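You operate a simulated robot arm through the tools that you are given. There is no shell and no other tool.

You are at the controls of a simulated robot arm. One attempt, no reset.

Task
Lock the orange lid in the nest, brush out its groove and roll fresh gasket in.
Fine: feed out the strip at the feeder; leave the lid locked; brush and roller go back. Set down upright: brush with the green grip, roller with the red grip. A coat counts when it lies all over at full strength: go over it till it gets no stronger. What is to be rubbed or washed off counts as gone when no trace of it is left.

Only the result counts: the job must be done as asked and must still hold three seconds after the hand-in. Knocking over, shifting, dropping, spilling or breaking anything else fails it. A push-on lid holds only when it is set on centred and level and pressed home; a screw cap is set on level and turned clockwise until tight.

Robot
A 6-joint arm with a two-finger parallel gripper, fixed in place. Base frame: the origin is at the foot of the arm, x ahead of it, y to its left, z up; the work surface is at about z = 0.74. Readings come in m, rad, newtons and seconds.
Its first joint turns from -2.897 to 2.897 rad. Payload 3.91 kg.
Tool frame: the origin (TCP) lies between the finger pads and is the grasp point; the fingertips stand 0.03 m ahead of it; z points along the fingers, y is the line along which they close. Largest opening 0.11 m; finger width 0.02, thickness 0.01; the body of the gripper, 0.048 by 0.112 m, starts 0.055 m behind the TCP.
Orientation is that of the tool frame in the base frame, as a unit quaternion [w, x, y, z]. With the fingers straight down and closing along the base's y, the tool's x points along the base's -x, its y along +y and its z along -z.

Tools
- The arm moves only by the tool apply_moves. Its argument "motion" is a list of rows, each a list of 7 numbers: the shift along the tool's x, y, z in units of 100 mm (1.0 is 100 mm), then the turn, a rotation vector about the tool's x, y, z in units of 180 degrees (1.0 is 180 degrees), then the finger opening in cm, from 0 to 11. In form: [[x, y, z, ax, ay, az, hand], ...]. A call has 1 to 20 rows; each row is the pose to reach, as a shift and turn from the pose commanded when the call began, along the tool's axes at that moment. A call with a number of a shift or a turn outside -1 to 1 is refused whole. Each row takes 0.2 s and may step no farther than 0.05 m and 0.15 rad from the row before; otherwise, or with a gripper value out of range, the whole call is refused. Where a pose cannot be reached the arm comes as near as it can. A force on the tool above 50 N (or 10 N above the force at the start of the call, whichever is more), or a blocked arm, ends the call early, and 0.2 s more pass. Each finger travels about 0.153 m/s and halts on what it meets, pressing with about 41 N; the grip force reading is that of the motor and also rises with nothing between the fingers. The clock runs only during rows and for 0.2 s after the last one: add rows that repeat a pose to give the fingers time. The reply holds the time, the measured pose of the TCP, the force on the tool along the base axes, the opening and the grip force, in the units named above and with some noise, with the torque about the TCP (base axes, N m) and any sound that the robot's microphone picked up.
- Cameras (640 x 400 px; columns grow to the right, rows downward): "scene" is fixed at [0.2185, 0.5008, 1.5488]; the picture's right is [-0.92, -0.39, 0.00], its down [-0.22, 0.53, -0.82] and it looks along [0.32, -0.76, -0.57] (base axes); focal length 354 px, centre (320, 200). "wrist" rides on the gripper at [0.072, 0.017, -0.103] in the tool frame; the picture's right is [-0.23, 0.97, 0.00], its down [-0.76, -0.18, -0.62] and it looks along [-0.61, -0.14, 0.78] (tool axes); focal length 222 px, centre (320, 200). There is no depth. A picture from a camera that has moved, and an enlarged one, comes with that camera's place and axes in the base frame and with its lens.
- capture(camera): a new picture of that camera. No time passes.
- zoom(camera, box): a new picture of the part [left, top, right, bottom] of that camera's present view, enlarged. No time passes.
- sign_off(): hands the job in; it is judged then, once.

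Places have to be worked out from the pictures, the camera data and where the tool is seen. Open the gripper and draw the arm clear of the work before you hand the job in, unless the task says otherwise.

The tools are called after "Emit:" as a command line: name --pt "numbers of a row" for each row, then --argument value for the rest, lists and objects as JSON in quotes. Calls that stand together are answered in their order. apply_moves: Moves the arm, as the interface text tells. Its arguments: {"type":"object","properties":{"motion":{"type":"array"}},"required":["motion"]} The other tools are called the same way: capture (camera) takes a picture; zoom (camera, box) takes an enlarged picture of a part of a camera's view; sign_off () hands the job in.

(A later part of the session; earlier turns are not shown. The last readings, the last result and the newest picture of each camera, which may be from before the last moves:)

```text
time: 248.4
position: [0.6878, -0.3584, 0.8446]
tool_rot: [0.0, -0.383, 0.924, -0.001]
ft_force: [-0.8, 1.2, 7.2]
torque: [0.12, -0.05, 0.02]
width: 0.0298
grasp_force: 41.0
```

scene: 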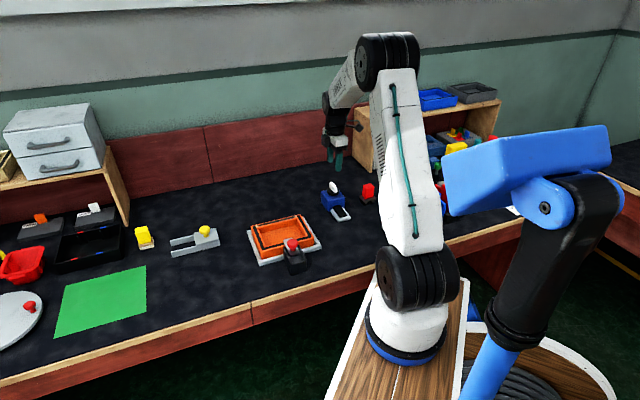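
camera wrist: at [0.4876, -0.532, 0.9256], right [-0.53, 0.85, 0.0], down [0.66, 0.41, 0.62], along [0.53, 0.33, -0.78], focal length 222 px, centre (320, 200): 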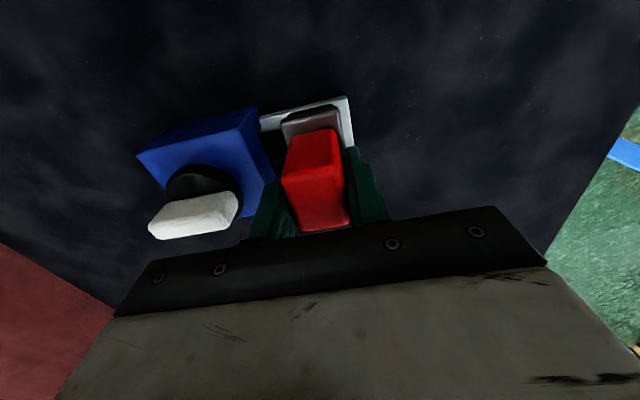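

Emit:
apply_moves --pt "0 0 0.008 0 0 0 1" --pt "0.07 0 0.008 0 0 0 1" --pt "0.14 0 0.008 0 0 0 1" --pt "0.07 0 0.008 0 0 0 1" --pt "0 0 0.008 0 0 0 1" --pt "-0.1 0 0.008 0 0 0 1" --pt "-0.2 0 0.008 0 0 0 1" --pt "-0.3 0 0.008 0 0 0 1" --pt "-0.4 0 0.008 0 0 0 1" --pt "-0.5 0 0.008 0 0 0 1"

Emit:
zoom --camera "wrist" --box '[270, 20, 350, 120]'

Emit:
zoom --camera "scene" --box '[275, 205, 305, 225]'

```text
time: 250.6
position: [0.7216, -0.3233, 0.843]
tool_rot: [0.001, -0.382, 0.924, 0.0]
ft_force: [-6.5, -5.9, 30.0]
torque: [-0.31, 0.2, -0.03]
width: 0.03
grasp_force: 40.8
```

```text
4.00 times, centred on (310, 70) of wrist
camera zoom: at [0.6598, -0.3625, 0.948], right [-0.53, 0.85, 0.0], down [0.66, 0.41, 0.62], along [0.53, 0.33, -0.78], focal length 888 px, centre (360, 720)
```

zoom: 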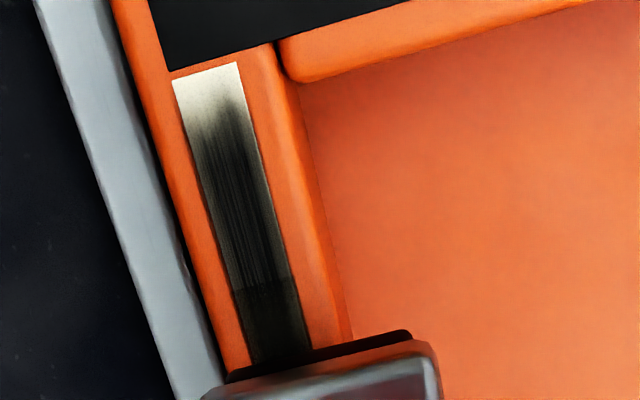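

```text
16.00 times, centred on (290, 215) of scene
camera zoom: at [0.2185, 0.5008, 1.5488], right [-0.92, -0.39, 0.0], down [-0.22, 0.53, -0.82], along [0.32, -0.76, -0.57], focal length 5669 px, centre (800, -40)
```

zoom: 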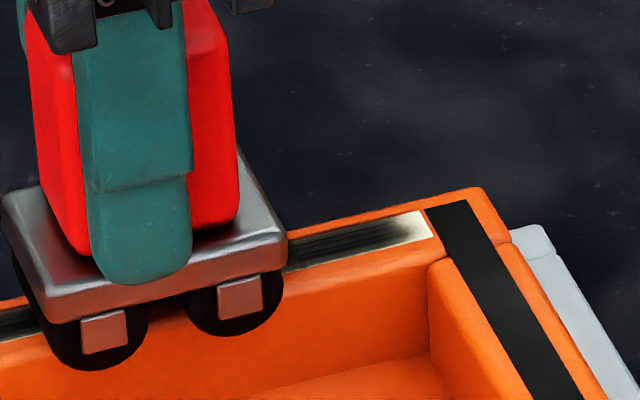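

The coat band follows the path of the TCP. The clearly pale inner edge is in the +t half, so I continue this inner-shifted pass there; it shows whether the roller is depositing now.

Emit:
apply_moves --pt "-0.1 0 0 0 0 0 1" --pt "-0.2 0 0 0 0 0 1" --pt "-0.3 0 0 0 0 0 1" --pt "-0.4 0 0 0 0 0 1" --pt "-0.5 0 0 0 0 0 1" --pt "-0.6 0 0 0 0 0 1" --pt "-0.7 0 0 0 0 0 1" --pt "-0.73 0 0 0 0 0 1"

Emit:
apply_moves --pt "0 0 -0.2 0 0 0 1" --pt "0 -0.05 -0.6 0 0 0 1" --pt "0.2 -0.4 -0.8 0 0 0 1" --pt "0.4 -0.8 -0.9 0 0 0 1" --pt "0.4 -0.8 -0.9 0 0 0 1"

Emit:
zoom --camera "scene" --box '[255, 212, 285, 232]'

Emit:
zoom --camera "scene" --box '[255, 205, 305, 235]'

Emit:
zoom --camera "wrist" --box '[340, 60, 440, 160]'

```text
time: 252.4
position: [0.7754, -0.2717, 0.8433]
tool_rot: [0.001, -0.382, 0.924, 0.0]
ft_force: [-9.2, -10.6, 46.6]
torque: [-0.2, 0.49, 0.04]
width: 0.0296
grasp_force: 40.9
```

```text
time: 253.6
position: [0.8036, -0.3559, 0.9307]
tool_rot: [0.0, -0.382, 0.924, 0.0]
ft_force: [-0.4, 0.0, -1.4]
torque: [0.02, -0.03, -0.02]
width: 0.03
grasp_force: 40.9
```

```text
16.00 times, centred on (270, 222) of scene
camera zoom: at [0.2185, 0.5008, 1.5488], right [-0.92, -0.39, 0.0], down [-0.22, 0.53, -0.82], along [0.32, -0.76, -0.57], focal length 5669 px, centre (1120, -152)
```

zoom: 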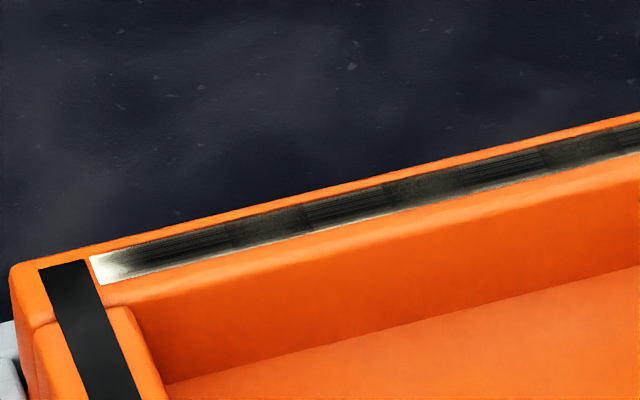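

```text
12.80 times, centred on (280, 220) of scene
camera zoom: at [0.2185, 0.5008, 1.5488], right [-0.92, -0.39, 0.0], down [-0.22, 0.53, -0.82], along [0.32, -0.76, -0.57], focal length 4535 px, centre (832, -56)
```

zoom: 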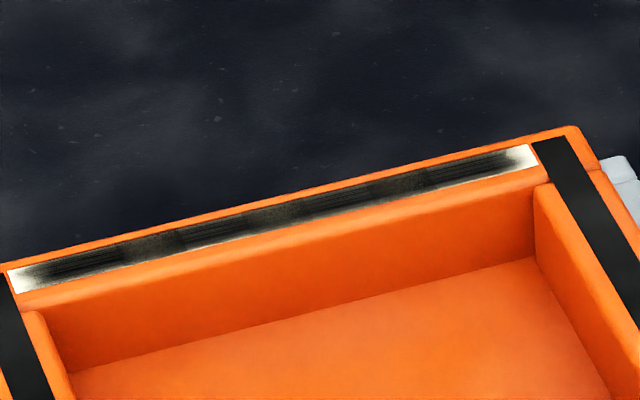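

```text
4.00 times, centred on (390, 110) of wrist
camera zoom: at [0.7428, -0.3948, 1.0357], right [-0.53, 0.85, 0.0], down [0.66, 0.41, 0.62], along [0.53, 0.33, -0.78], focal length 888 px, centre (40, 560)
```

zoom: 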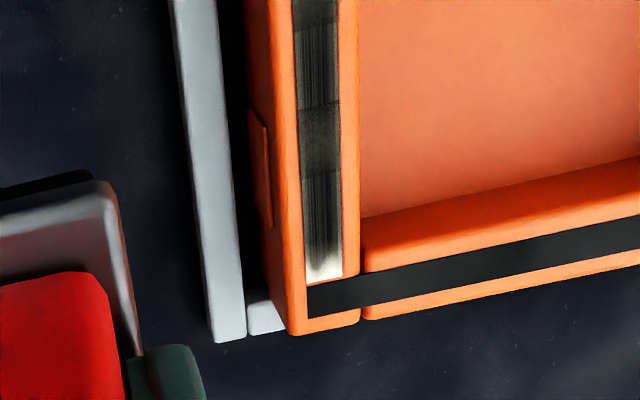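

No clear difference. I test one more idea: shift the roller 16 mm inward so the wheels overlap only the inner half of the wall, to see whether the coat follows the actual contact area.

Emit:
apply_moves --pt "-0.1 0.35 0 0 0 0 1" --pt "-0.2 0.7 0 0 0 0 1" --pt "-0.246 0.912 0.3 0 0 0 1" --pt "-0.246 0.912 0.6 0 0 0 1" --pt "-0.246 0.912 0.8 0 0 0 1" --pt "-0.246 0.912 0.86 0 0 0 1" --pt "-0.246 0.912 0.86 0 0 0 1"

Emit:
apply_moves --pt "0 0 0.01 0 0 0 1" --pt "0 0 0.01 0 0 0 1"

Emit:
capture --camera "wrist"

Emit:
zoom --camera "scene" --box '[245, 195, 305, 240]'

```text
time: 255.2
position: [0.7572, -0.2742, 0.8457]
tool_rot: [0.0, -0.383, 0.924, 0.0]
ft_force: [0.5, 1.0, -1.4]
torque: [0.01, 0.03, 0.02]
width: 0.0299
grasp_force: 40.8
```

```text
time: 255.8
position: [0.7552, -0.2751, 0.8447]
tool_rot: [0.0, -0.383, 0.924, 0.0]
ft_force: [-0.6, -1.0, -1.3]
torque: [0.01, -0.02, 0.01]
width: 0.0296
grasp_force: 41.2
```

```text
taken
camera wrist: at [0.6939, -0.3142, 0.9492], right [-0.53, 0.85, 0.0], down [0.66, 0.41, 0.62], along [0.53, 0.33, -0.78], focal length 222 px, centre (320, 200)
```

wrist: 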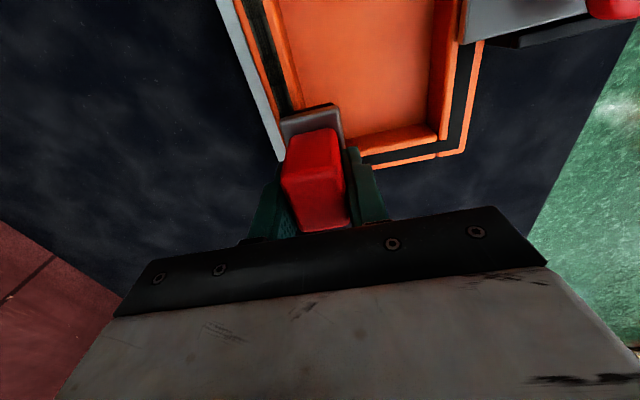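

```text
8.89 times, centred on (275, 218) of scene
camera zoom: at [0.2185, 0.5008, 1.5488], right [-0.92, -0.39, 0.0], down [-0.22, 0.53, -0.82], along [0.32, -0.76, -0.57], focal length 3150 px, centre (720, 44)
```

zoom: 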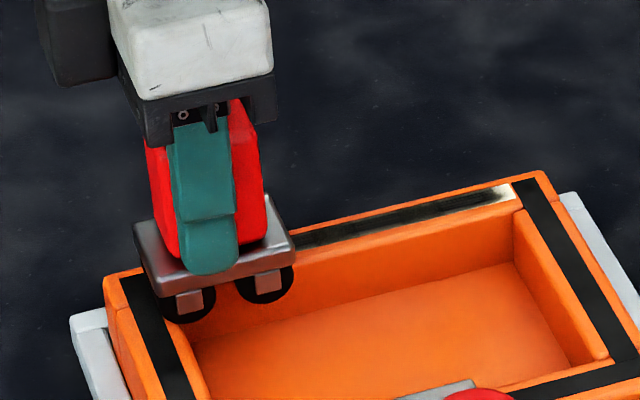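

Emit:
apply_moves --pt "0 0 0.008 0 0 0 1" --pt "0 0 0.015 0 0 0 1" --pt "0 0 0.015 0 0 0 1"

Emit:
apply_moves --pt "-0.08 0 0.003 0 0 0 1" --pt "-0.16 0 0.003 0 0 0 1" --pt "-0.08 0 0.003 0 0 0 1" --pt "0 0 0.003 0 0 0 1" --pt "0.1 0 0.003 0 0 0 1" --pt "0.2 0 0.003 0 0 0 1" --pt "0.3 0 0.003 0 0 0 1" --pt "0.4 0 0.003 0 0 0 1" --pt "0.5 0 0.003 0 0 0 1" --pt "0.6 0 0.003 0 0 0 1"

Emit:
zoom --camera "scene" --box '[255, 212, 285, 232]'

```text
time: 256.6
position: [0.7557, -0.2741, 0.8426]
tool_rot: [0.0, -0.382, 0.924, 0.0]
ft_force: [0.5, 1.3, 7.4]
torque: [0.06, -0.22, 0.01]
width: 0.0297
grasp_force: 41.4
```

```text
time: 258.8
position: [0.7121, -0.3179, 0.8435]
tool_rot: [0.0, -0.383, 0.924, 0.0]
ft_force: [3.3, 3.6, 20.5]
torque: [0.16, -0.55, 0.04]
width: 0.0298
grasp_force: 40.8
```

```text
16.00 times, centred on (270, 222) of scene
camera zoom: at [0.2185, 0.5008, 1.5488], right [-0.92, -0.39, 0.0], down [-0.22, 0.53, -0.82], along [0.32, -0.76, -0.57], focal length 5669 px, centre (1120, -152)
```

zoom: 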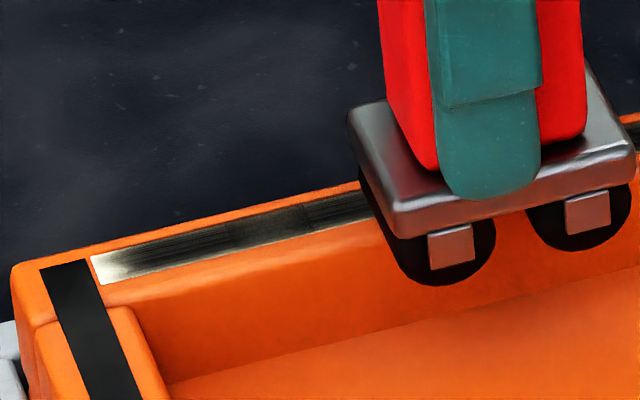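

Nothing changes anywhere, whichever way I roll. The bare zones (both ends, inner edge) match where my brush strokes did not reach, since the brush ran about 5 mm outward and stopped short of the ends. So the gasket probably only takes where the groove was brushed. I return the roller home and brush those zones.

Emit:
apply_moves --pt "0 0 -0.3 0 0 0 1" --pt "0 0 -0.7 0 0 0 1" --pt "0.3 -0.05 -0.9 0 0 0 1" --pt "0.65 -0.1 -0.9 0 0 0 1" --pt "0.95 -0.14 -0.9 0 0 0 1"

Emit:
apply_moves --pt "0.33 -0.05 0 0 0 0 1" --pt "0.66 -0.1 0 0 0 0 1" --pt "0.95 -0.14 0 0 0 0 1"

Emit:
apply_moves --pt "0.33 -0.05 0 0 0 0 1" --pt "0.66 -0.1 0 0 0 0 1" --pt "0.95 -0.14 0 0 0 0 1"

Emit:
apply_moves --pt "0.33 -0.05 0 0 0 0 1" --pt "0.66 -0.08 0 0 0 0 1" --pt "0.81 -0.1 0 0 0 0 1" --pt "0.81 -0.1 0 0 0 0 1"

```text
time: 260.0
position: [0.6557, -0.396, 0.9346]
tool_rot: [0.0, -0.383, 0.924, 0.0]
ft_force: [0.4, -0.5, -1.3]
torque: [-0.03, 0.02, 0.03]
width: 0.0299
grasp_force: 40.9
```

```text
time: 260.8
position: [0.5965, -0.4724, 0.9351]
tool_rot: [-0.001, -0.382, 0.924, 0.002]
ft_force: [0.2, 0.6, -2.1]
torque: [-0.02, 0.02, 0.03]
width: 0.0297
grasp_force: 40.9
```

```text
time: 261.6
position: [0.54, -0.5493, 0.9312]
tool_rot: [0.0, -0.383, 0.924, 0.0]
ft_force: [0.0, -0.1, -1.7]
torque: [-0.02, 0.02, 0.0]
width: 0.0293
grasp_force: 40.8
```

```text
time: 262.6
position: [0.4893, -0.6125, 0.9331]
tool_rot: [0.0, -0.383, 0.924, 0.0]
ft_force: [0.3, -0.2, -1.0]
torque: [0.02, -0.04, 0.0]
width: 0.0297
grasp_force: 41.3
```

Emit:
apply_moves --pt "0.01 -0.02 0.4 0 0 0 1" --pt "0.01 -0.02 0.8 0 0 0 1" --pt "0.01 -0.02 1 0 0 0 1" --pt "0.01 -0.02 1 0 0 0 1"

Emit:
apply_moves --pt "0 0 0.15 0 0 0 1" --pt "0 0 0.28 0 0 0 1" --pt "0 0 0.33 0 0 0 1" --pt "0 0 0.345 0 0 0 1" --pt "0 0 0.345 0 0 0 1"

Emit:
apply_moves --pt "0 0 0.007 0 0 0 1" --pt "0 0 0.007 0 0 0 1"

```text
time: 263.6
position: [0.4918, -0.6141, 0.8323]
tool_rot: [0.0, -0.382, 0.924, 0.0]
ft_force: [0.6, -0.3, -1.4]
torque: [0.05, -0.01, 0.0]
width: 0.0299
grasp_force: 40.9
```

```text
time: 264.8
position: [0.4916, -0.613, 0.7983]
tool_rot: [-0.001, -0.383, 0.924, 0.0]
ft_force: [-0.1, -0.3, 0.2]
torque: [0.03, -0.05, 0.05]
width: 0.0294
grasp_force: 41.0
```

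```text
time: 265.4
position: [0.491, -0.6137, 0.7985]
tool_rot: [0.0, -0.383, 0.924, 0.0]
ft_force: [-0.1, 1.5, 2.4]
torque: [0.12, -0.03, 0.03]
width: 0.0298
grasp_force: 41.1
```

The roller has touched down at home. I release it, rise, and check that it stands properly.

Emit:
apply_moves --pt "0 0 0 0 0 0 3.5" --pt "0 0 0 0 0 0 6" --pt "0 0 0 0 0 0 6" --pt "0 0 -0.4 0 0 0 6" --pt "0 0 -0.8 0 0 0 6" --pt "0 0 -1 0 0 0 6"

Emit:
capture --camera "wrist"

Emit:
zoom --camera "scene" --box '[335, 150, 405, 215]'

```text
time: 266.8
position: [0.4915, -0.615, 0.8972]
tool_rot: [0.0, -0.383, 0.924, 0.0]
ft_force: [-0.1, 0.0, -0.1]
torque: [0.06, 0.0, -0.01]
width: 0.06
grasp_force: 0.0
```

```text
taken
camera wrist: at [0.4294, -0.6546, 1.002], right [-0.53, 0.85, 0.0], down [0.66, 0.41, 0.62], along [0.53, 0.33, -0.78], focal length 222 px, centre (320, 200)
```

wrist: 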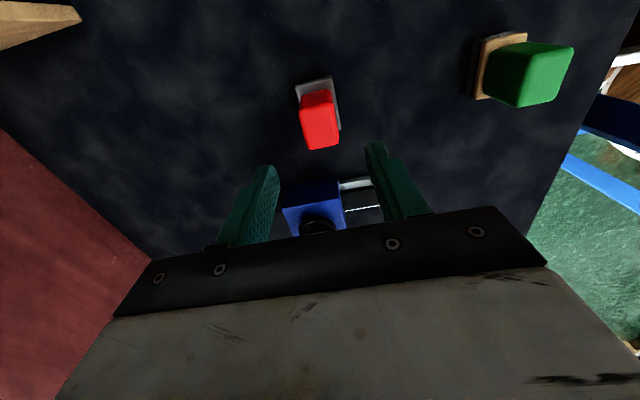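

```text
6.15 times, centred on (370, 182) of scene
camera zoom: at [0.2185, 0.5008, 1.5488], right [-0.92, -0.39, 0.0], down [-0.22, 0.53, -0.82], along [0.32, -0.76, -0.57], focal length 2180 px, centre (12, 308)
```

zoom: 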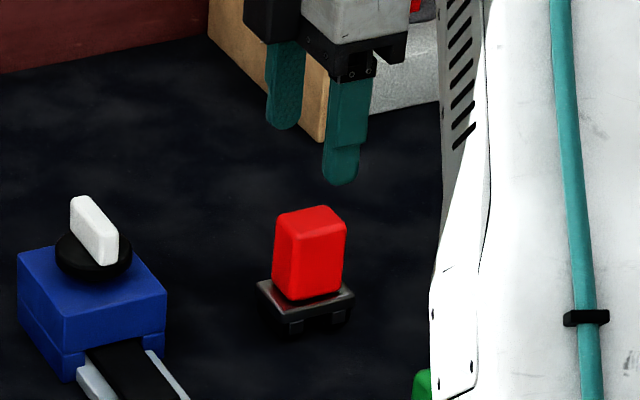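

The roller stands upright at home. I go to the green brush at (0.374,-0.490).

Emit:
apply_moves --pt "0 0.1 -0.4 0 0 0 6" --pt "0 0.5 -0.4 0 0 0 6" --pt "0 0.9 -0.4 0 0 0 6"

Emit:
apply_moves --pt "0 0.4 0 0 0 0 6" --pt "-0.057 0.818 0 0 0 0 6" --pt "-0.057 0.818 0.4 0 0 0 6" --pt "-0.057 0.818 0.75 0 0 0 6" --pt "-0.057 0.818 0.75 0 0 0 6"

Emit:
capture --camera "wrist"

```text
time: 267.6
position: [0.4282, -0.5506, 0.9376]
tool_rot: [-0.001, -0.383, 0.924, 0.001]
ft_force: [-0.3, -0.2, 0.3]
torque: [0.0, 0.01, -0.01]
width: 0.0601
grasp_force: 0.0
```

```text
time: 268.8
position: [0.3729, -0.4878, 0.8651]
tool_rot: [0.0, -0.383, 0.924, 0.001]
ft_force: [-0.2, 0.4, 0.0]
torque: [-0.01, 0.01, -0.03]
width: 0.0603
grasp_force: 0.0
```

```text
taken
camera wrist: at [0.3128, -0.527, 0.9685], right [-0.53, 0.85, 0.0], down [0.66, 0.41, 0.62], along [0.53, 0.33, -0.78], focal length 222 px, centre (320, 200)
```

wrist: 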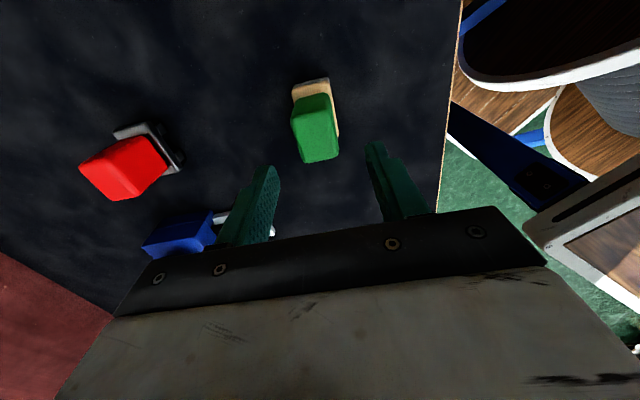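

Emit:
apply_moves --pt "0.03 -0.015 0.3 0 0 0 6" --pt "0.03 -0.015 0.6 0 0 0 6" --pt "0.03 -0.015 0.67 0 0 0 6" --pt "0.03 -0.015 0.67 0 0 0 6"

Emit:
apply_moves --pt "0 0 0 0 0 0 4" --pt "0 0 0 0 0 0 2" --pt "0 0 0 0 0 0 1" --pt "0 0 0 0 0 0 1"

Emit:
zoom --camera "scene" --box '[345, 160, 435, 240]'

```text
time: 269.8
position: [0.3731, -0.4917, 0.7975]
tool_rot: [-0.001, -0.383, 0.924, -0.001]
ft_force: [-0.4, 0.2, 0.0]
torque: [-0.05, 0.0, -0.01]
width: 0.0602
grasp_force: 0.2
```

```text
time: 270.8
position: [0.373, -0.4917, 0.7979]
tool_rot: [0.0, -0.383, 0.924, 0.0]
ft_force: [0.4, -0.4, -0.6]
torque: [-0.01, 0.02, -0.03]
width: 0.0293
grasp_force: 40.8
```

```text
5.00 times, centred on (390, 200) of scene
camera zoom: at [0.2185, 0.5008, 1.5488], right [-0.92, -0.39, 0.0], down [-0.22, 0.53, -0.82], along [0.32, -0.76, -0.57], focal length 1772 px, centre (-30, 200)
```

zoom: 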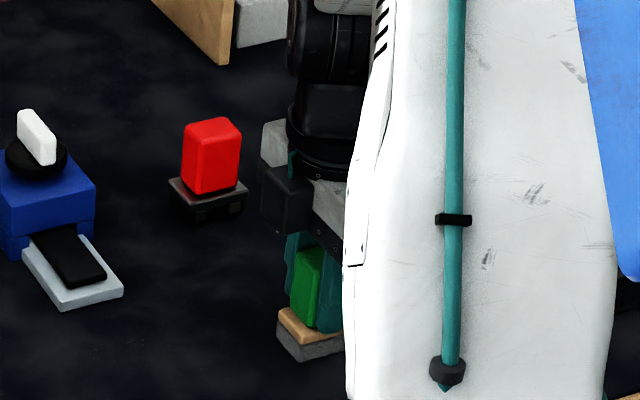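

The brush is gripped again; home is TCP (0.373,-0.4917,0.798). I carry it to the A end of the groove.

Emit:
apply_moves --pt "0 0 -0.3 0 0 0 1" --pt "0 0 -0.7 0 0 0 1" --pt "0 0 -1 0 0 0 1" --pt "-0.3 -0.12 -1 0 0 0 1" --pt "-0.65 -0.28 -1 0 0 0 1" --pt "-1 -0.43 -1 0 0 0 1"

Emit:
apply_moves --pt "-0.33 -0.14 0 0 0 0 1" --pt "-0.67 -0.28 0 0 0 0 1" --pt "-1 -0.43 0 0 0 0 1"

Emit:
apply_moves --pt "-0.33 -0.14 0 0 0 0 1" --pt "-0.67 -0.28 0 0 0 0 1" --pt "-1.0 -0.43 0 0 0 0 1" --pt "-1.0 -0.43 0.3 0 0 0 1" --pt "-1.0 -0.43 0.45 0 0 0 1" --pt "-1.0 -0.43 0.45 0 0 0 1"

Emit:
capture --camera "wrist"

Emit:
zoom --camera "scene" --box '[260, 185, 320, 235]'

```text
time: 272.2
position: [0.4752, -0.4525, 0.8956]
tool_rot: [-0.001, -0.382, 0.924, 0.0]
ft_force: [-0.2, 0.2, -0.9]
torque: [0.04, -0.03, 0.04]
width: 0.0295
grasp_force: 41.1
```

```text
time: 273.0
position: [0.5748, -0.4119, 0.8971]
tool_rot: [0.0, -0.382, 0.924, 0.0]
ft_force: [-0.4, -0.1, -0.2]
torque: [0.0, 0.01, -0.02]
width: 0.0294
grasp_force: 40.8
```

```text
time: 274.4
position: [0.6752, -0.3701, 0.8505]
tool_rot: [0.0, -0.383, 0.924, 0.0]
ft_force: [-0.3, 0.3, -1.0]
torque: [0.0, -0.01, 0.0]
width: 0.0293
grasp_force: 41.2
```

```text
taken
camera wrist: at [0.6138, -0.4101, 0.955], right [-0.53, 0.85, 0.0], down [0.66, 0.41, 0.62], along [0.53, 0.33, -0.78], focal length 222 px, centre (320, 200)
```

wrist: 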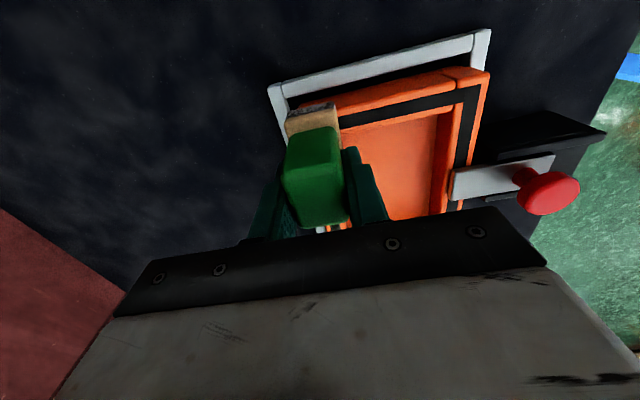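

```text
8.00 times, centred on (290, 210) of scene
camera zoom: at [0.2185, 0.5008, 1.5488], right [-0.92, -0.39, 0.0], down [-0.22, 0.53, -0.82], along [0.32, -0.76, -0.57], focal length 2835 px, centre (560, 120)
```

zoom: 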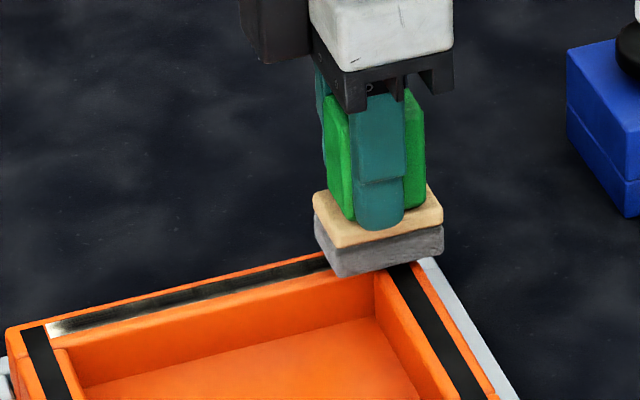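

The brush is centred over the A end, a few mm inward. I lower to contact.

Emit:
apply_moves --pt "0 0 0.035 0 0 0 1" --pt "0 0 0.05 0 0 0 1" --pt "0 0 0.05 0 0 0 1"

Emit:
apply_moves --pt "0 0 0.01 0 0 0 1" --pt "0 0 0.015 0 0 0 1" --pt "0 0 0.015 0 0 0 1"

```text
time: 275.2
position: [0.6771, -0.3719, 0.8457]
tool_rot: [0.0, -0.382, 0.924, 0.0]
ft_force: [-1.0, -0.3, -0.9]
torque: [-0.03, -0.01, 0.05]
width: 0.0293
grasp_force: 40.6
```

```text
time: 276.0
position: [0.6764, -0.371, 0.8445]
tool_rot: [0.0, -0.382, 0.924, 0.0]
ft_force: [-0.1, 0.1, -0.5]
torque: [-0.01, -0.01, -0.01]
width: 0.0296
grasp_force: 41.0
```

Emit:
apply_moves --pt "0 0 0.01 0 0 0 1" --pt "0 0 0.01 0 0 0 1"

Emit:
apply_moves --pt "0 0 0.01 0 0 0 1" --pt "0 0 0.01 0 0 0 1"

```text
time: 276.6
position: [0.677, -0.371, 0.8436]
tool_rot: [0.0, -0.382, 0.924, -0.001]
ft_force: [-2.1, 0.4, 13.6]
torque: [0.04, 0.27, 0.0]
width: 0.0294
grasp_force: 41.0
```

```text
time: 277.2
position: [0.6756, -0.3717, 0.8448]
tool_rot: [0.0, -0.383, 0.924, -0.002]
ft_force: [-3.9, 1.9, 33.2]
torque: [0.09, 0.55, -0.01]
width: 0.0295
grasp_force: 41.1
```

Pressed at about 30 N. I scrub the A end with short strokes and then sweep along the inner side toward +t.

Emit:
apply_moves --pt "0.05 0 -0.003 0 0 0 1" --pt "0.1 0 -0.003 0 0 0 1" --pt "0.03 0 -0.003 0 0 0 1" --pt "-0.05 0 -0.003 0 0 0 1" --pt "-0.13 0 -0.003 0 0 0 1" --pt "-0.06 0 -0.003 0 0 0 1" --pt "0.02 0 -0.003 0 0 0 1" --pt "0.1 0 -0.003 0 0 0 1" --pt "0.03 0 -0.003 0 0 0 1" --pt "-0.07 0 -0.003 0 0 0 1" --pt "-0.17 0 -0.003 0 0 0 1" --pt "-0.27 0 -0.003 0 0 0 1" --pt "-0.37 0 -0.003 0 0 0 1" --pt "-0.47 0 -0.003 0 0 0 1" --pt "-0.57 0 -0.003 0 0 0 1"

Emit:
capture --camera "wrist"

Emit:
zoom --camera "wrist" --box '[270, 0, 350, 110]'

Emit:
zoom --camera "scene" --box '[275, 205, 305, 225]'

```text
time: 280.4
position: [0.717, -0.3297, 0.843]
tool_rot: [0.0, -0.382, 0.924, 0.001]
ft_force: [-3.2, -4.0, 22.2]
torque: [-0.18, -0.07, 0.0]
width: 0.0291
grasp_force: 41.3
```

```text
taken
camera wrist: at [0.6551, -0.37, 0.9477], right [-0.53, 0.85, 0.0], down [0.66, 0.41, 0.62], along [0.53, 0.33, -0.78], focal length 222 px, centre (320, 200)
```

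wrist: 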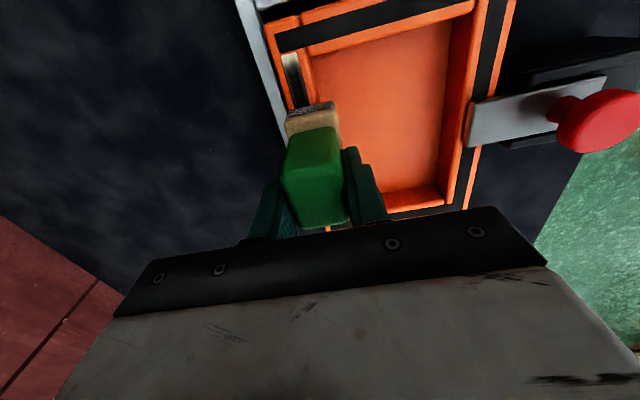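

```text
3.64 times, centred on (310, 55) of wrist
camera zoom: at [0.6551, -0.37, 0.9477], right [-0.53, 0.85, 0.0], down [0.66, 0.41, 0.62], along [0.53, 0.33, -0.78], focal length 808 px, centre (356, 727)
```

zoom: 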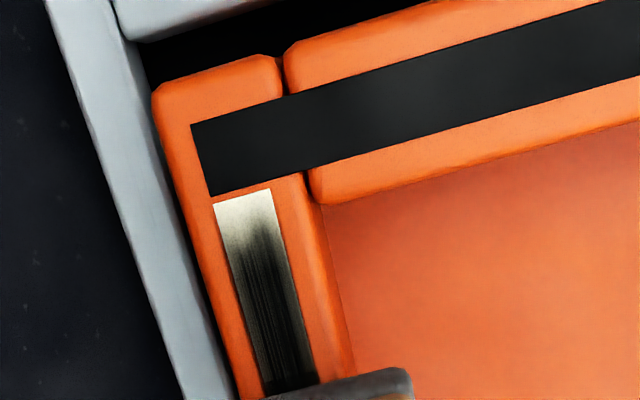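

```text
16.00 times, centred on (290, 215) of scene
camera zoom: at [0.2185, 0.5008, 1.5488], right [-0.92, -0.39, 0.0], down [-0.22, 0.53, -0.82], along [0.32, -0.76, -0.57], focal length 5669 px, centre (800, -40)
```

zoom: 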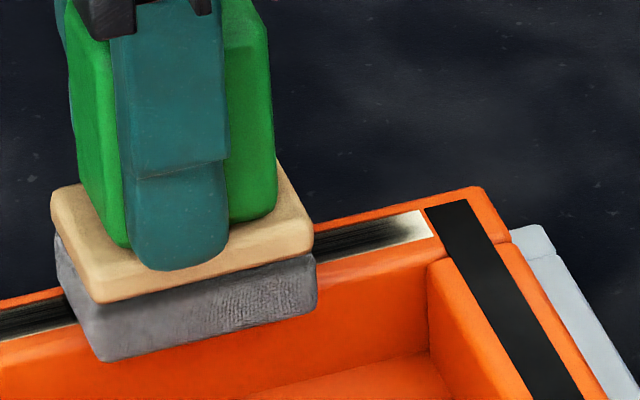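

Brushing doesn't harm the coat. I continue to the +t end, scrub there, and come back along a line 4 mm further out.

Emit:
apply_moves --pt "-0.1 0 0 0 0 0 1" --pt "-0.2 0 0 0 0 0 1" --pt "-0.3 0 0 0 0 0 1" --pt "-0.4 0 0 0 0 0 1" --pt "-0.5 0 0 0 0 0 1" --pt "-0.6 0 0 0 0 0 1" --pt "-0.7 0 0 0 0 0 1" --pt "-0.8 0 0 0 0 0 1" --pt "-0.9 0 0 0 0 0 1" --pt "-0.98 0 0 0 0 0 1"

Emit:
apply_moves --pt "0.08 0 0 0 0 0 1" --pt "0.16 0 0 0 0 0 1" --pt "0.08 0 0 0 0 0 1" --pt "0 0 0 0 0 0 1" --pt "0.08 0 0 0 0 0 1" --pt "0.16 -0.02 0 0 0 0 1" --pt "0.08 -0.04 0 0 0 0 1" --pt "0 -0.04 0 0 0 0 1" --pt "0.08 -0.04 0 0 0 0 1" --pt "0.16 -0.04 0 0 0 0 1" --pt "0.24 -0.04 0 0 0 0 1"

Emit:
zoom --camera "scene" --box '[245, 200, 305, 240]'

```text
time: 282.6
position: [0.7866, -0.2609, 0.8432]
tool_rot: [0.0, -0.382, 0.924, 0.0]
ft_force: [-1.2, -0.7, 7.7]
torque: [0.0, 0.03, 0.04]
width: 0.0293
grasp_force: 41.1
```

```text
time: 285.0
position: [0.7719, -0.2828, 0.8429]
tool_rot: [0.0, -0.383, 0.924, 0.0]
ft_force: [0.7, 3.0, 8.5]
torque: [0.31, -0.12, 0.02]
width: 0.0295
grasp_force: 40.5
```

```text
10.00 times, centred on (275, 220) of scene
camera zoom: at [0.2185, 0.5008, 1.5488], right [-0.92, -0.39, 0.0], down [-0.22, 0.53, -0.82], along [0.32, -0.76, -0.57], focal length 3543 px, centre (770, 0)
```

zoom: 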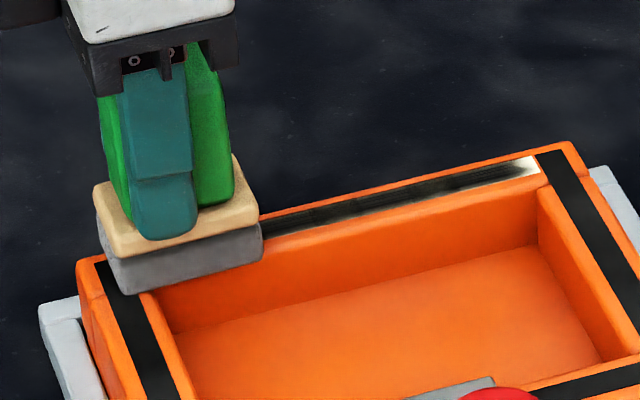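

Force dropped to about 8 N, so I press harder, scrub the +t end once more, and sweep back toward the A end.

Emit:
apply_moves --pt "0 0 0.011 0 0 0 1" --pt "-0.1 0 0.011 0 0 0 1" --pt "-0.2 0 0.011 0 0 0 1" --pt "-0.28 0 0.011 0 0 0 1" --pt "-0.28 0.05 0.011 0 0 0 1" --pt "-0.2 0.05 0.011 0 0 0 1" --pt "-0.1 0.05 0.011 0 0 0 1" --pt "-0.2 0.05 0.011 0 0 0 1" --pt "-0.28 0.03 0.011 0 0 0 1" --pt "-0.18 0.02 0.011 0 0 0 1" --pt "-0.08 0.02 0.011 0 0 0 1" --pt "0.02 0.02 0.011 0 0 0 1" --pt "0.12 0.02 0.011 0 0 0 1" --pt "0.22 0.02 0.011 0 0 0 1" --pt "0.32 0.02 0.011 0 0 0 1" --pt "0.42 0.02 0.011 0 0 0 1" --pt "0.52 0.02 0.011 0 0 0 1"

Emit:
apply_moves --pt "0.1 0 0 0 0 0 1" --pt "0.2 0 0 0 0 0 1" --pt "0.3 0 0 0 0 0 1" --pt "0.4 0 0 0 0 0 1" --pt "0.5 0 0 0 0 0 1" --pt "0.6 0 0 0 0 0 1" --pt "0.7 0 0 0 0 0 1" --pt "0.8 0 0 0 0 0 1" --pt "0.88 0 0 0 0 0 1" --pt "0.8 0 0 0 0 0 1" --pt "0.88 -0.04 0 0 0 0 1" --pt "0.8 -0.04 0 0 0 0 1" --pt "0.72 -0.04 0 0 0 0 1" --pt "0.8 -0.04 0 0 0 0 1" --pt "0.88 -0.04 0 0 0 0 1"

Emit:
zoom --camera "scene" --box '[245, 200, 305, 240]'

```text
time: 288.6
position: [0.7331, -0.3155, 0.8412]
tool_rot: [0.0, -0.383, 0.924, 0.0]
ft_force: [2.6, 3.0, 13.9]
torque: [0.31, -0.39, 0.0]
width: 0.0298
grasp_force: 40.4
```

```text
time: 291.8
position: [0.6741, -0.3821, 0.842]
tool_rot: [-0.001, -0.383, 0.924, 0.0]
ft_force: [3.1, 3.3, 12.1]
torque: [0.35, -0.35, -0.04]
width: 0.0297
grasp_force: 40.6
```

```text
10.00 times, centred on (275, 220) of scene
camera zoom: at [0.2185, 0.5008, 1.5488], right [-0.92, -0.39, 0.0], down [-0.22, 0.53, -0.82], along [0.32, -0.76, -0.57], focal length 3543 px, centre (770, 0)
```

zoom: 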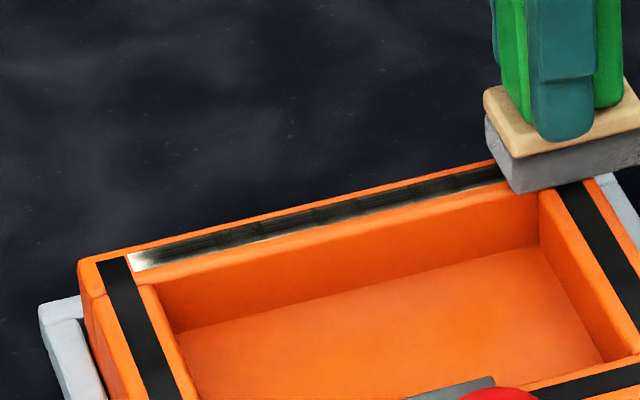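

I scrub the A end a bit more with firmer pressure, across its width, before returning the brush.

Emit:
apply_moves --pt "0 0 0.008 0 0 0 1" --pt "-0.08 0 0.009 0 0 0 1" --pt "-0.16 0 0.009 0 0 0 1" --pt "-0.24 0 0.009 0 0 0 1" --pt "-0.16 0.04 0.009 0 0 0 1" --pt "-0.08 0.04 0.009 0 0 0 1" --pt "0 0.04 0.009 0 0 0 1" --pt "-0.08 0.08 0.009 0 0 0 1" --pt "-0.16 0.08 0.009 0 0 0 1" --pt "-0.24 0.08 0.009 0 0 0 1" --pt "-0.16 0.04 0.009 0 0 0 1" --pt "-0.08 0.02 0.009 0 0 0 1" --pt "0 0 0.009 0 0 0 1" --pt "-0.1 -0.02 0.009 0 0 0 1" --pt "-0.2 -0.02 0.009 0 0 0 1"

Emit:
apply_moves --pt "-0.1 0.02 0 0 0 0 1" --pt "-0.2 0.04 0 0 0 0 1" --pt "-0.3 0.04 0 0 0 0 1" --pt "-0.4 0.04 0 0 0 0 1" --pt "-0.5 0.04 0 0 0 0 1" --pt "-0.6 0.04 0 0 0 0 1" --pt "-0.7 0.04 0 0 0 0 1" --pt "-0.8 0.04 0 0 0 0 1" --pt "-0.9 0.04 0 0 0 0 1" --pt "-1 0.04 0 0 0 0 1"

Emit:
apply_moves --pt "-0.1 0 0 0 0 0 1" --pt "-0.2 0 0 0 0 0 1" --pt "-0.3 0 0 0 0 0 1" --pt "-0.4 0 0 0 0 0 1" --pt "-0.46 -0.03 0 0 0 0 1" --pt "-0.38 -0.05 0 0 0 0 1" --pt "-0.3 -0.05 0 0 0 0 1" --pt "-0.38 -0.05 0 0 0 0 1" --pt "-0.46 -0.05 0 0 0 0 1" --pt "-0.38 0.02 0 0 0 0 1" --pt "-0.3 0.04 0 0 0 0 1" --pt "-0.38 0.04 0 0 0 0 1" --pt "-0.46 0.04 0 0 0 0 1"

Emit:
zoom --camera "scene" --box '[245, 200, 305, 240]'

```text
time: 295.0
position: [0.6902, -0.3689, 0.8407]
tool_rot: [0.0, -0.383, 0.924, -0.001]
ft_force: [-8.2, -10.3, 38.8]
torque: [-0.15, 0.32, 0.06]
width: 0.0294
grasp_force: 41.3
```

```text
time: 297.2
position: [0.7573, -0.2961, 0.8416]
tool_rot: [0.0, -0.382, 0.924, 0.0]
ft_force: [-4.5, -4.5, 23.0]
torque: [0.02, -0.09, 0.01]
width: 0.0294
grasp_force: 40.8
```

```text
time: 297.9
position: [0.7762, -0.2777, 0.8427]
tool_rot: [-0.001, -0.385, 0.923, -0.002]
ft_force: [-6.4, -7.9, 11.3]
torque: [-0.42, 0.36, 0.1]
width: 0.0298
grasp_force: 19.9
stopped in row 3: the force on the tool passed its limit at 67 N (the readings are from after the stop); the commanded pose is now the measured one
```

```text
10.00 times, centred on (275, 220) of scene
camera zoom: at [0.2185, 0.5008, 1.5488], right [-0.92, -0.39, 0.0], down [-0.22, 0.53, -0.82], along [0.32, -0.76, -0.57], focal length 3543 px, centre (770, 0)
```

zoom: 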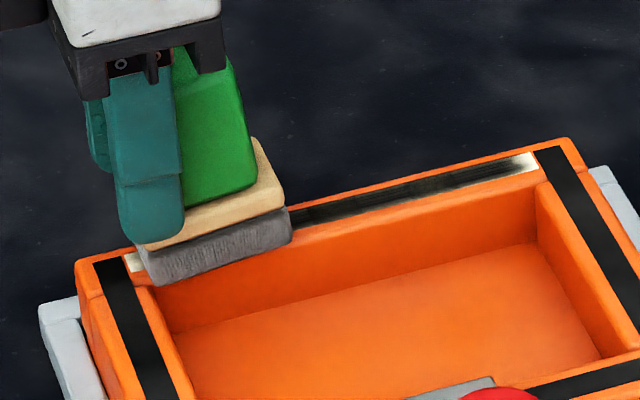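

The brush snagged and slipped in the grip; the fingers now hold it near its edge. I hold tight, stop pushing, and lift straight up slowly to see if it comes along.

Emit:
apply_moves --pt "0 0 0 0 0 0 0" --pt "0 0 0 0 0 0 0"

Emit:
zoom --camera "scene" --box '[245, 190, 290, 235]'

Emit:
capture --camera "wrist"

```text
time: 298.5
position: [0.7745, -0.2792, 0.8431]
tool_rot: [-0.001, -0.384, 0.924, -0.001]
ft_force: [-1.4, -2.8, 16.7]
torque: [0.0, 0.19, 0.01]
width: 0.0295
grasp_force: 40.7
```

```text
8.89 times, centred on (268, 212) of scene
camera zoom: at [0.2185, 0.5008, 1.5488], right [-0.92, -0.39, 0.0], down [-0.22, 0.53, -0.82], along [0.32, -0.76, -0.57], focal length 3150 px, centre (787, 89)
```

zoom: 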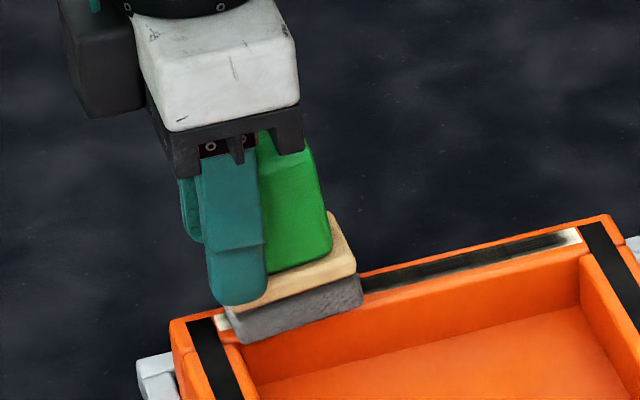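

```text
taken
camera wrist: at [0.7124, -0.3181, 0.9471], right [-0.53, 0.85, 0.0], down [0.66, 0.42, 0.62], along [0.53, 0.33, -0.78], focal length 222 px, centre (320, 200)
```

wrist: 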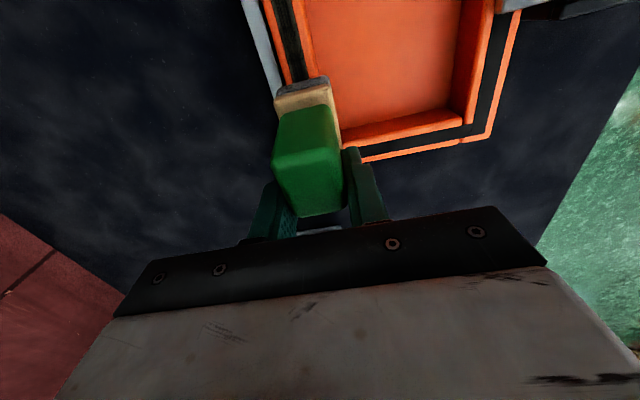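

The fingers still hold about 14 mm of the grip block at full force. I lift gently and check.

Emit:
apply_moves --pt "0 0 -0.05 0 0 0 0" --pt "0 0 -0.15 0 0 0 0" --pt "0 0 -0.3 0 0 0 0" --pt "0 0 -0.5 0 0 0 0" --pt "0 0 -0.5 0 0 0 0"

Emit:
zoom --camera "scene" --box '[245, 175, 290, 220]'

Emit:
zoom --camera "scene" --box '[245, 195, 345, 280]'

Emit:
zoom --camera "wrist" --box '[240, 60, 400, 240]'

```text
time: 299.7
position: [0.7746, -0.2795, 0.8918]
tool_rot: [0.0, -0.384, 0.923, -0.001]
ft_force: [-0.2, 0.1, 0.2]
torque: [0.02, 0.01, 0.0]
width: 0.0295
grasp_force: 41.1
```

```text
8.89 times, centred on (268, 198) of scene
camera zoom: at [0.2185, 0.5008, 1.5488], right [-0.92, -0.39, 0.0], down [-0.22, 0.53, -0.82], along [0.32, -0.76, -0.57], focal length 3150 px, centre (787, 222)
```

zoom: 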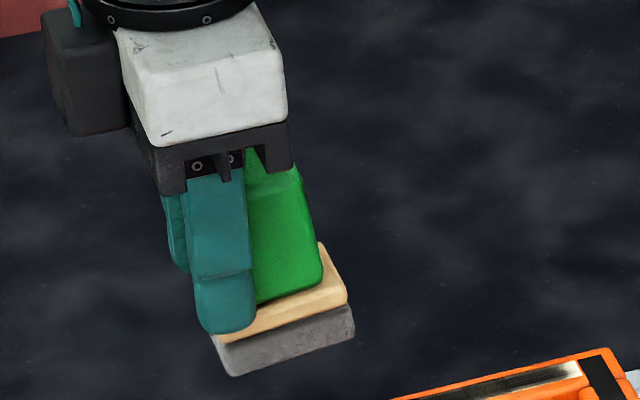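

```text
4.71 times, centred on (295, 238) of scene
camera zoom: at [0.2185, 0.5008, 1.5488], right [-0.92, -0.39, 0.0], down [-0.22, 0.53, -0.82], along [0.32, -0.76, -0.57], focal length 1667 px, centre (438, 24)
```

zoom: 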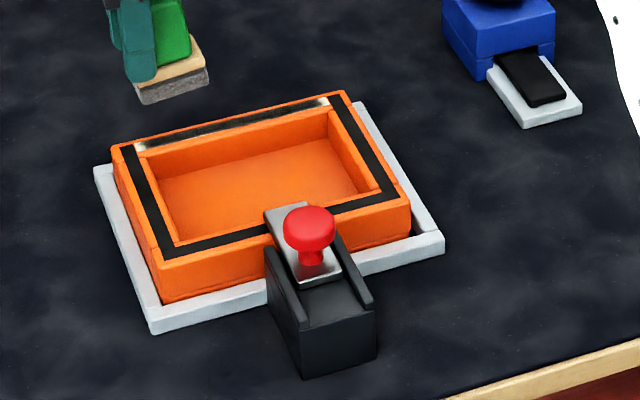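

```text
2.22 times, centred on (320, 150) of wrist
camera zoom: at [0.7125, -0.3187, 0.9953], right [-0.53, 0.85, 0.0], down [0.66, 0.41, 0.62], along [0.53, 0.33, -0.78], focal length 494 px, centre (320, 311)
```

zoom: 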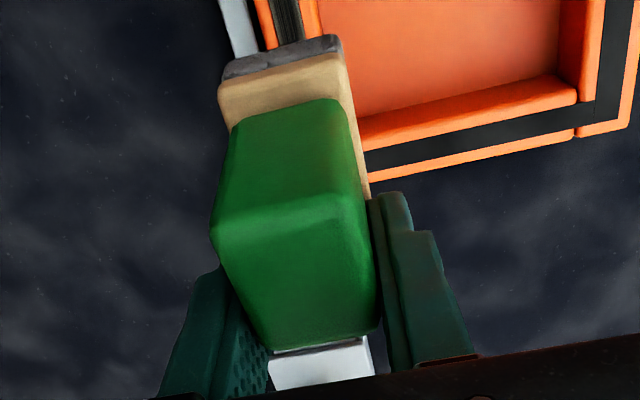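

The brush is held but tilted about 7° and offset about 18 mm in the fingers. I carry it gently home, levelling it with a hand tilt, and aim for its original spot.

Emit:
apply_moves --pt "0 0 -0.2 0 0 0 0" --pt "0.1 0.02 -0.4 0 -0.01 0 0" --pt "0.35 0.1 -0.4 0 -0.02 0 0" --pt "0.6 0.2 -0.4 0 -0.03 0 0" --pt "0.9 0.29 -0.4 0 -0.041 0 0"

Emit:
zoom --camera "scene" --box '[260, 150, 330, 220]'

```text
time: 300.9
position: [0.6914, -0.3216, 0.9305]
tool_rot: [0.059, -0.383, 0.922, 0.025]
ft_force: [-0.7, 0.6, -1.4]
torque: [-0.03, 0.0, 0.0]
width: 0.0294
grasp_force: 41.3
```

```text
5.71 times, centred on (295, 185) of scene
camera zoom: at [0.2185, 0.5008, 1.5488], right [-0.92, -0.39, 0.0], down [-0.22, 0.53, -0.82], along [0.32, -0.76, -0.57], focal length 2025 px, centre (463, 286)
```

zoom: 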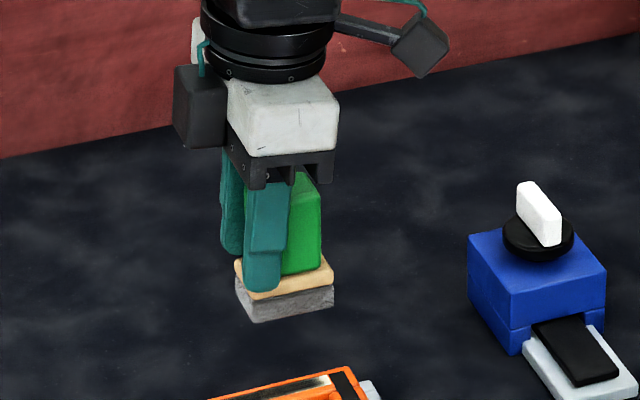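

Emit:
zoom --camera "scene" --box '[280, 185, 302, 205]'

```text
16.00 times, centred on (291, 195) of scene
camera zoom: at [0.2185, 0.5008, 1.5488], right [-0.92, -0.39, 0.0], down [-0.22, 0.53, -0.82], along [0.32, -0.76, -0.57], focal length 5669 px, centre (784, 280)
```

zoom: 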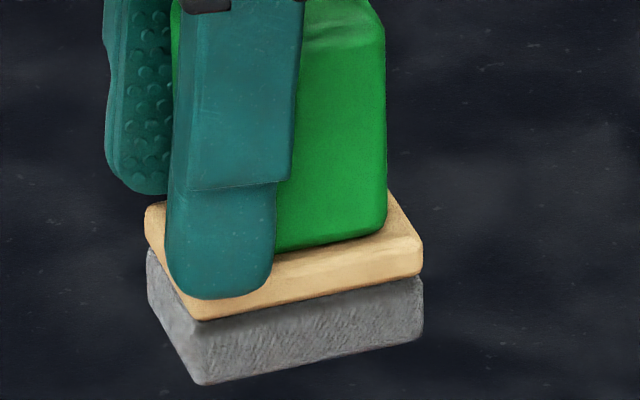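

The brush is level now. I carry it home horizontally, compensating for the tilted tool axes.

Emit:
apply_moves --pt "0.271 0.088 -0.035 0 0 0 0" --pt "0.541 0.175 -0.07 0 0 0 0" --pt "0.812 0.263 -0.1055 0 0 0 0"

Emit:
apply_moves --pt "0.271 0.088 -0.035 0 0 0 0" --pt "0.541 0.175 -0.07 0 0 0 0" --pt "0.812 0.263 -0.1055 0 0 0 0"

Emit:
apply_moves --pt "0.271 0.088 -0.035 0 0 0 0" --pt "0.541 0.175 -0.07 0 0 0 0" --pt "0.812 0.263 -0.1055 0 0 0 0"

Emit:
apply_moves --pt "0.271 0.088 -0.035 0 0 0 0" --pt "0.541 0.175 -0.07 0 0 0 0" --pt "0.812 0.263 -0.1055 0 0 0 0" --pt "0.812 0.263 -0.1055 0 0 0 0"

Emit:
zoom --camera "scene" --box '[345, 140, 435, 230]'

Emit:
capture --camera "wrist"

```text
time: 301.7
position: [0.6127, -0.3623, 0.9321]
tool_rot: [0.059, -0.382, 0.922, 0.024]
ft_force: [0.0, -0.1, -0.7]
torque: [-0.01, 0.01, -0.03]
width: 0.0298
grasp_force: 41.2
```

```text
time: 302.5
position: [0.5371, -0.4022, 0.9339]
tool_rot: [0.059, -0.382, 0.922, 0.024]
ft_force: [-0.7, -0.2, -1.8]
torque: [-0.01, -0.01, 0.02]
width: 0.0294
grasp_force: 40.9
```

```text
time: 303.3
position: [0.4623, -0.4395, 0.9321]
tool_rot: [0.059, -0.383, 0.922, 0.024]
ft_force: [0.5, -0.4, -1.7]
torque: [0.01, -0.01, 0.0]
width: 0.0296
grasp_force: 40.9
```

```text
time: 304.3
position: [0.3858, -0.4785, 0.9325]
tool_rot: [0.059, -0.383, 0.922, 0.024]
ft_force: [1.1, -0.7, -1.0]
torque: [0.04, -0.03, 0.01]
width: 0.0295
grasp_force: 41.0
```

```text
4.44 times, centred on (390, 185) of scene
camera zoom: at [0.2185, 0.5008, 1.5488], right [-0.92, -0.39, 0.0], down [-0.22, 0.53, -0.82], along [0.32, -0.76, -0.57], focal length 1575 px, centre (9, 267)
```

zoom: 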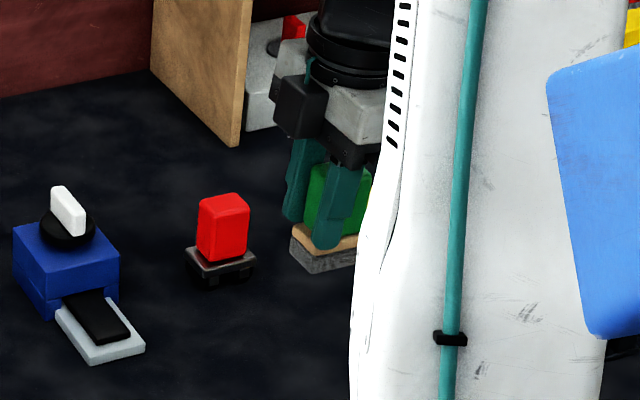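

```text
taken
camera wrist: at [0.3153, -0.5269, 1.0259], right [-0.53, 0.85, 0.03], down [0.6, 0.35, 0.71], along [0.6, 0.4, -0.7], focal length 222 px, centre (320, 200)
```

wrist: 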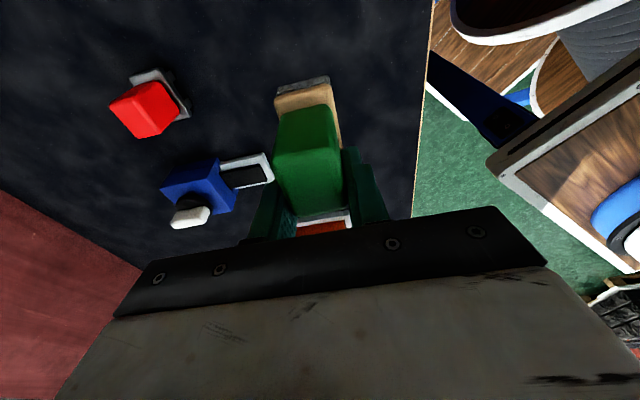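

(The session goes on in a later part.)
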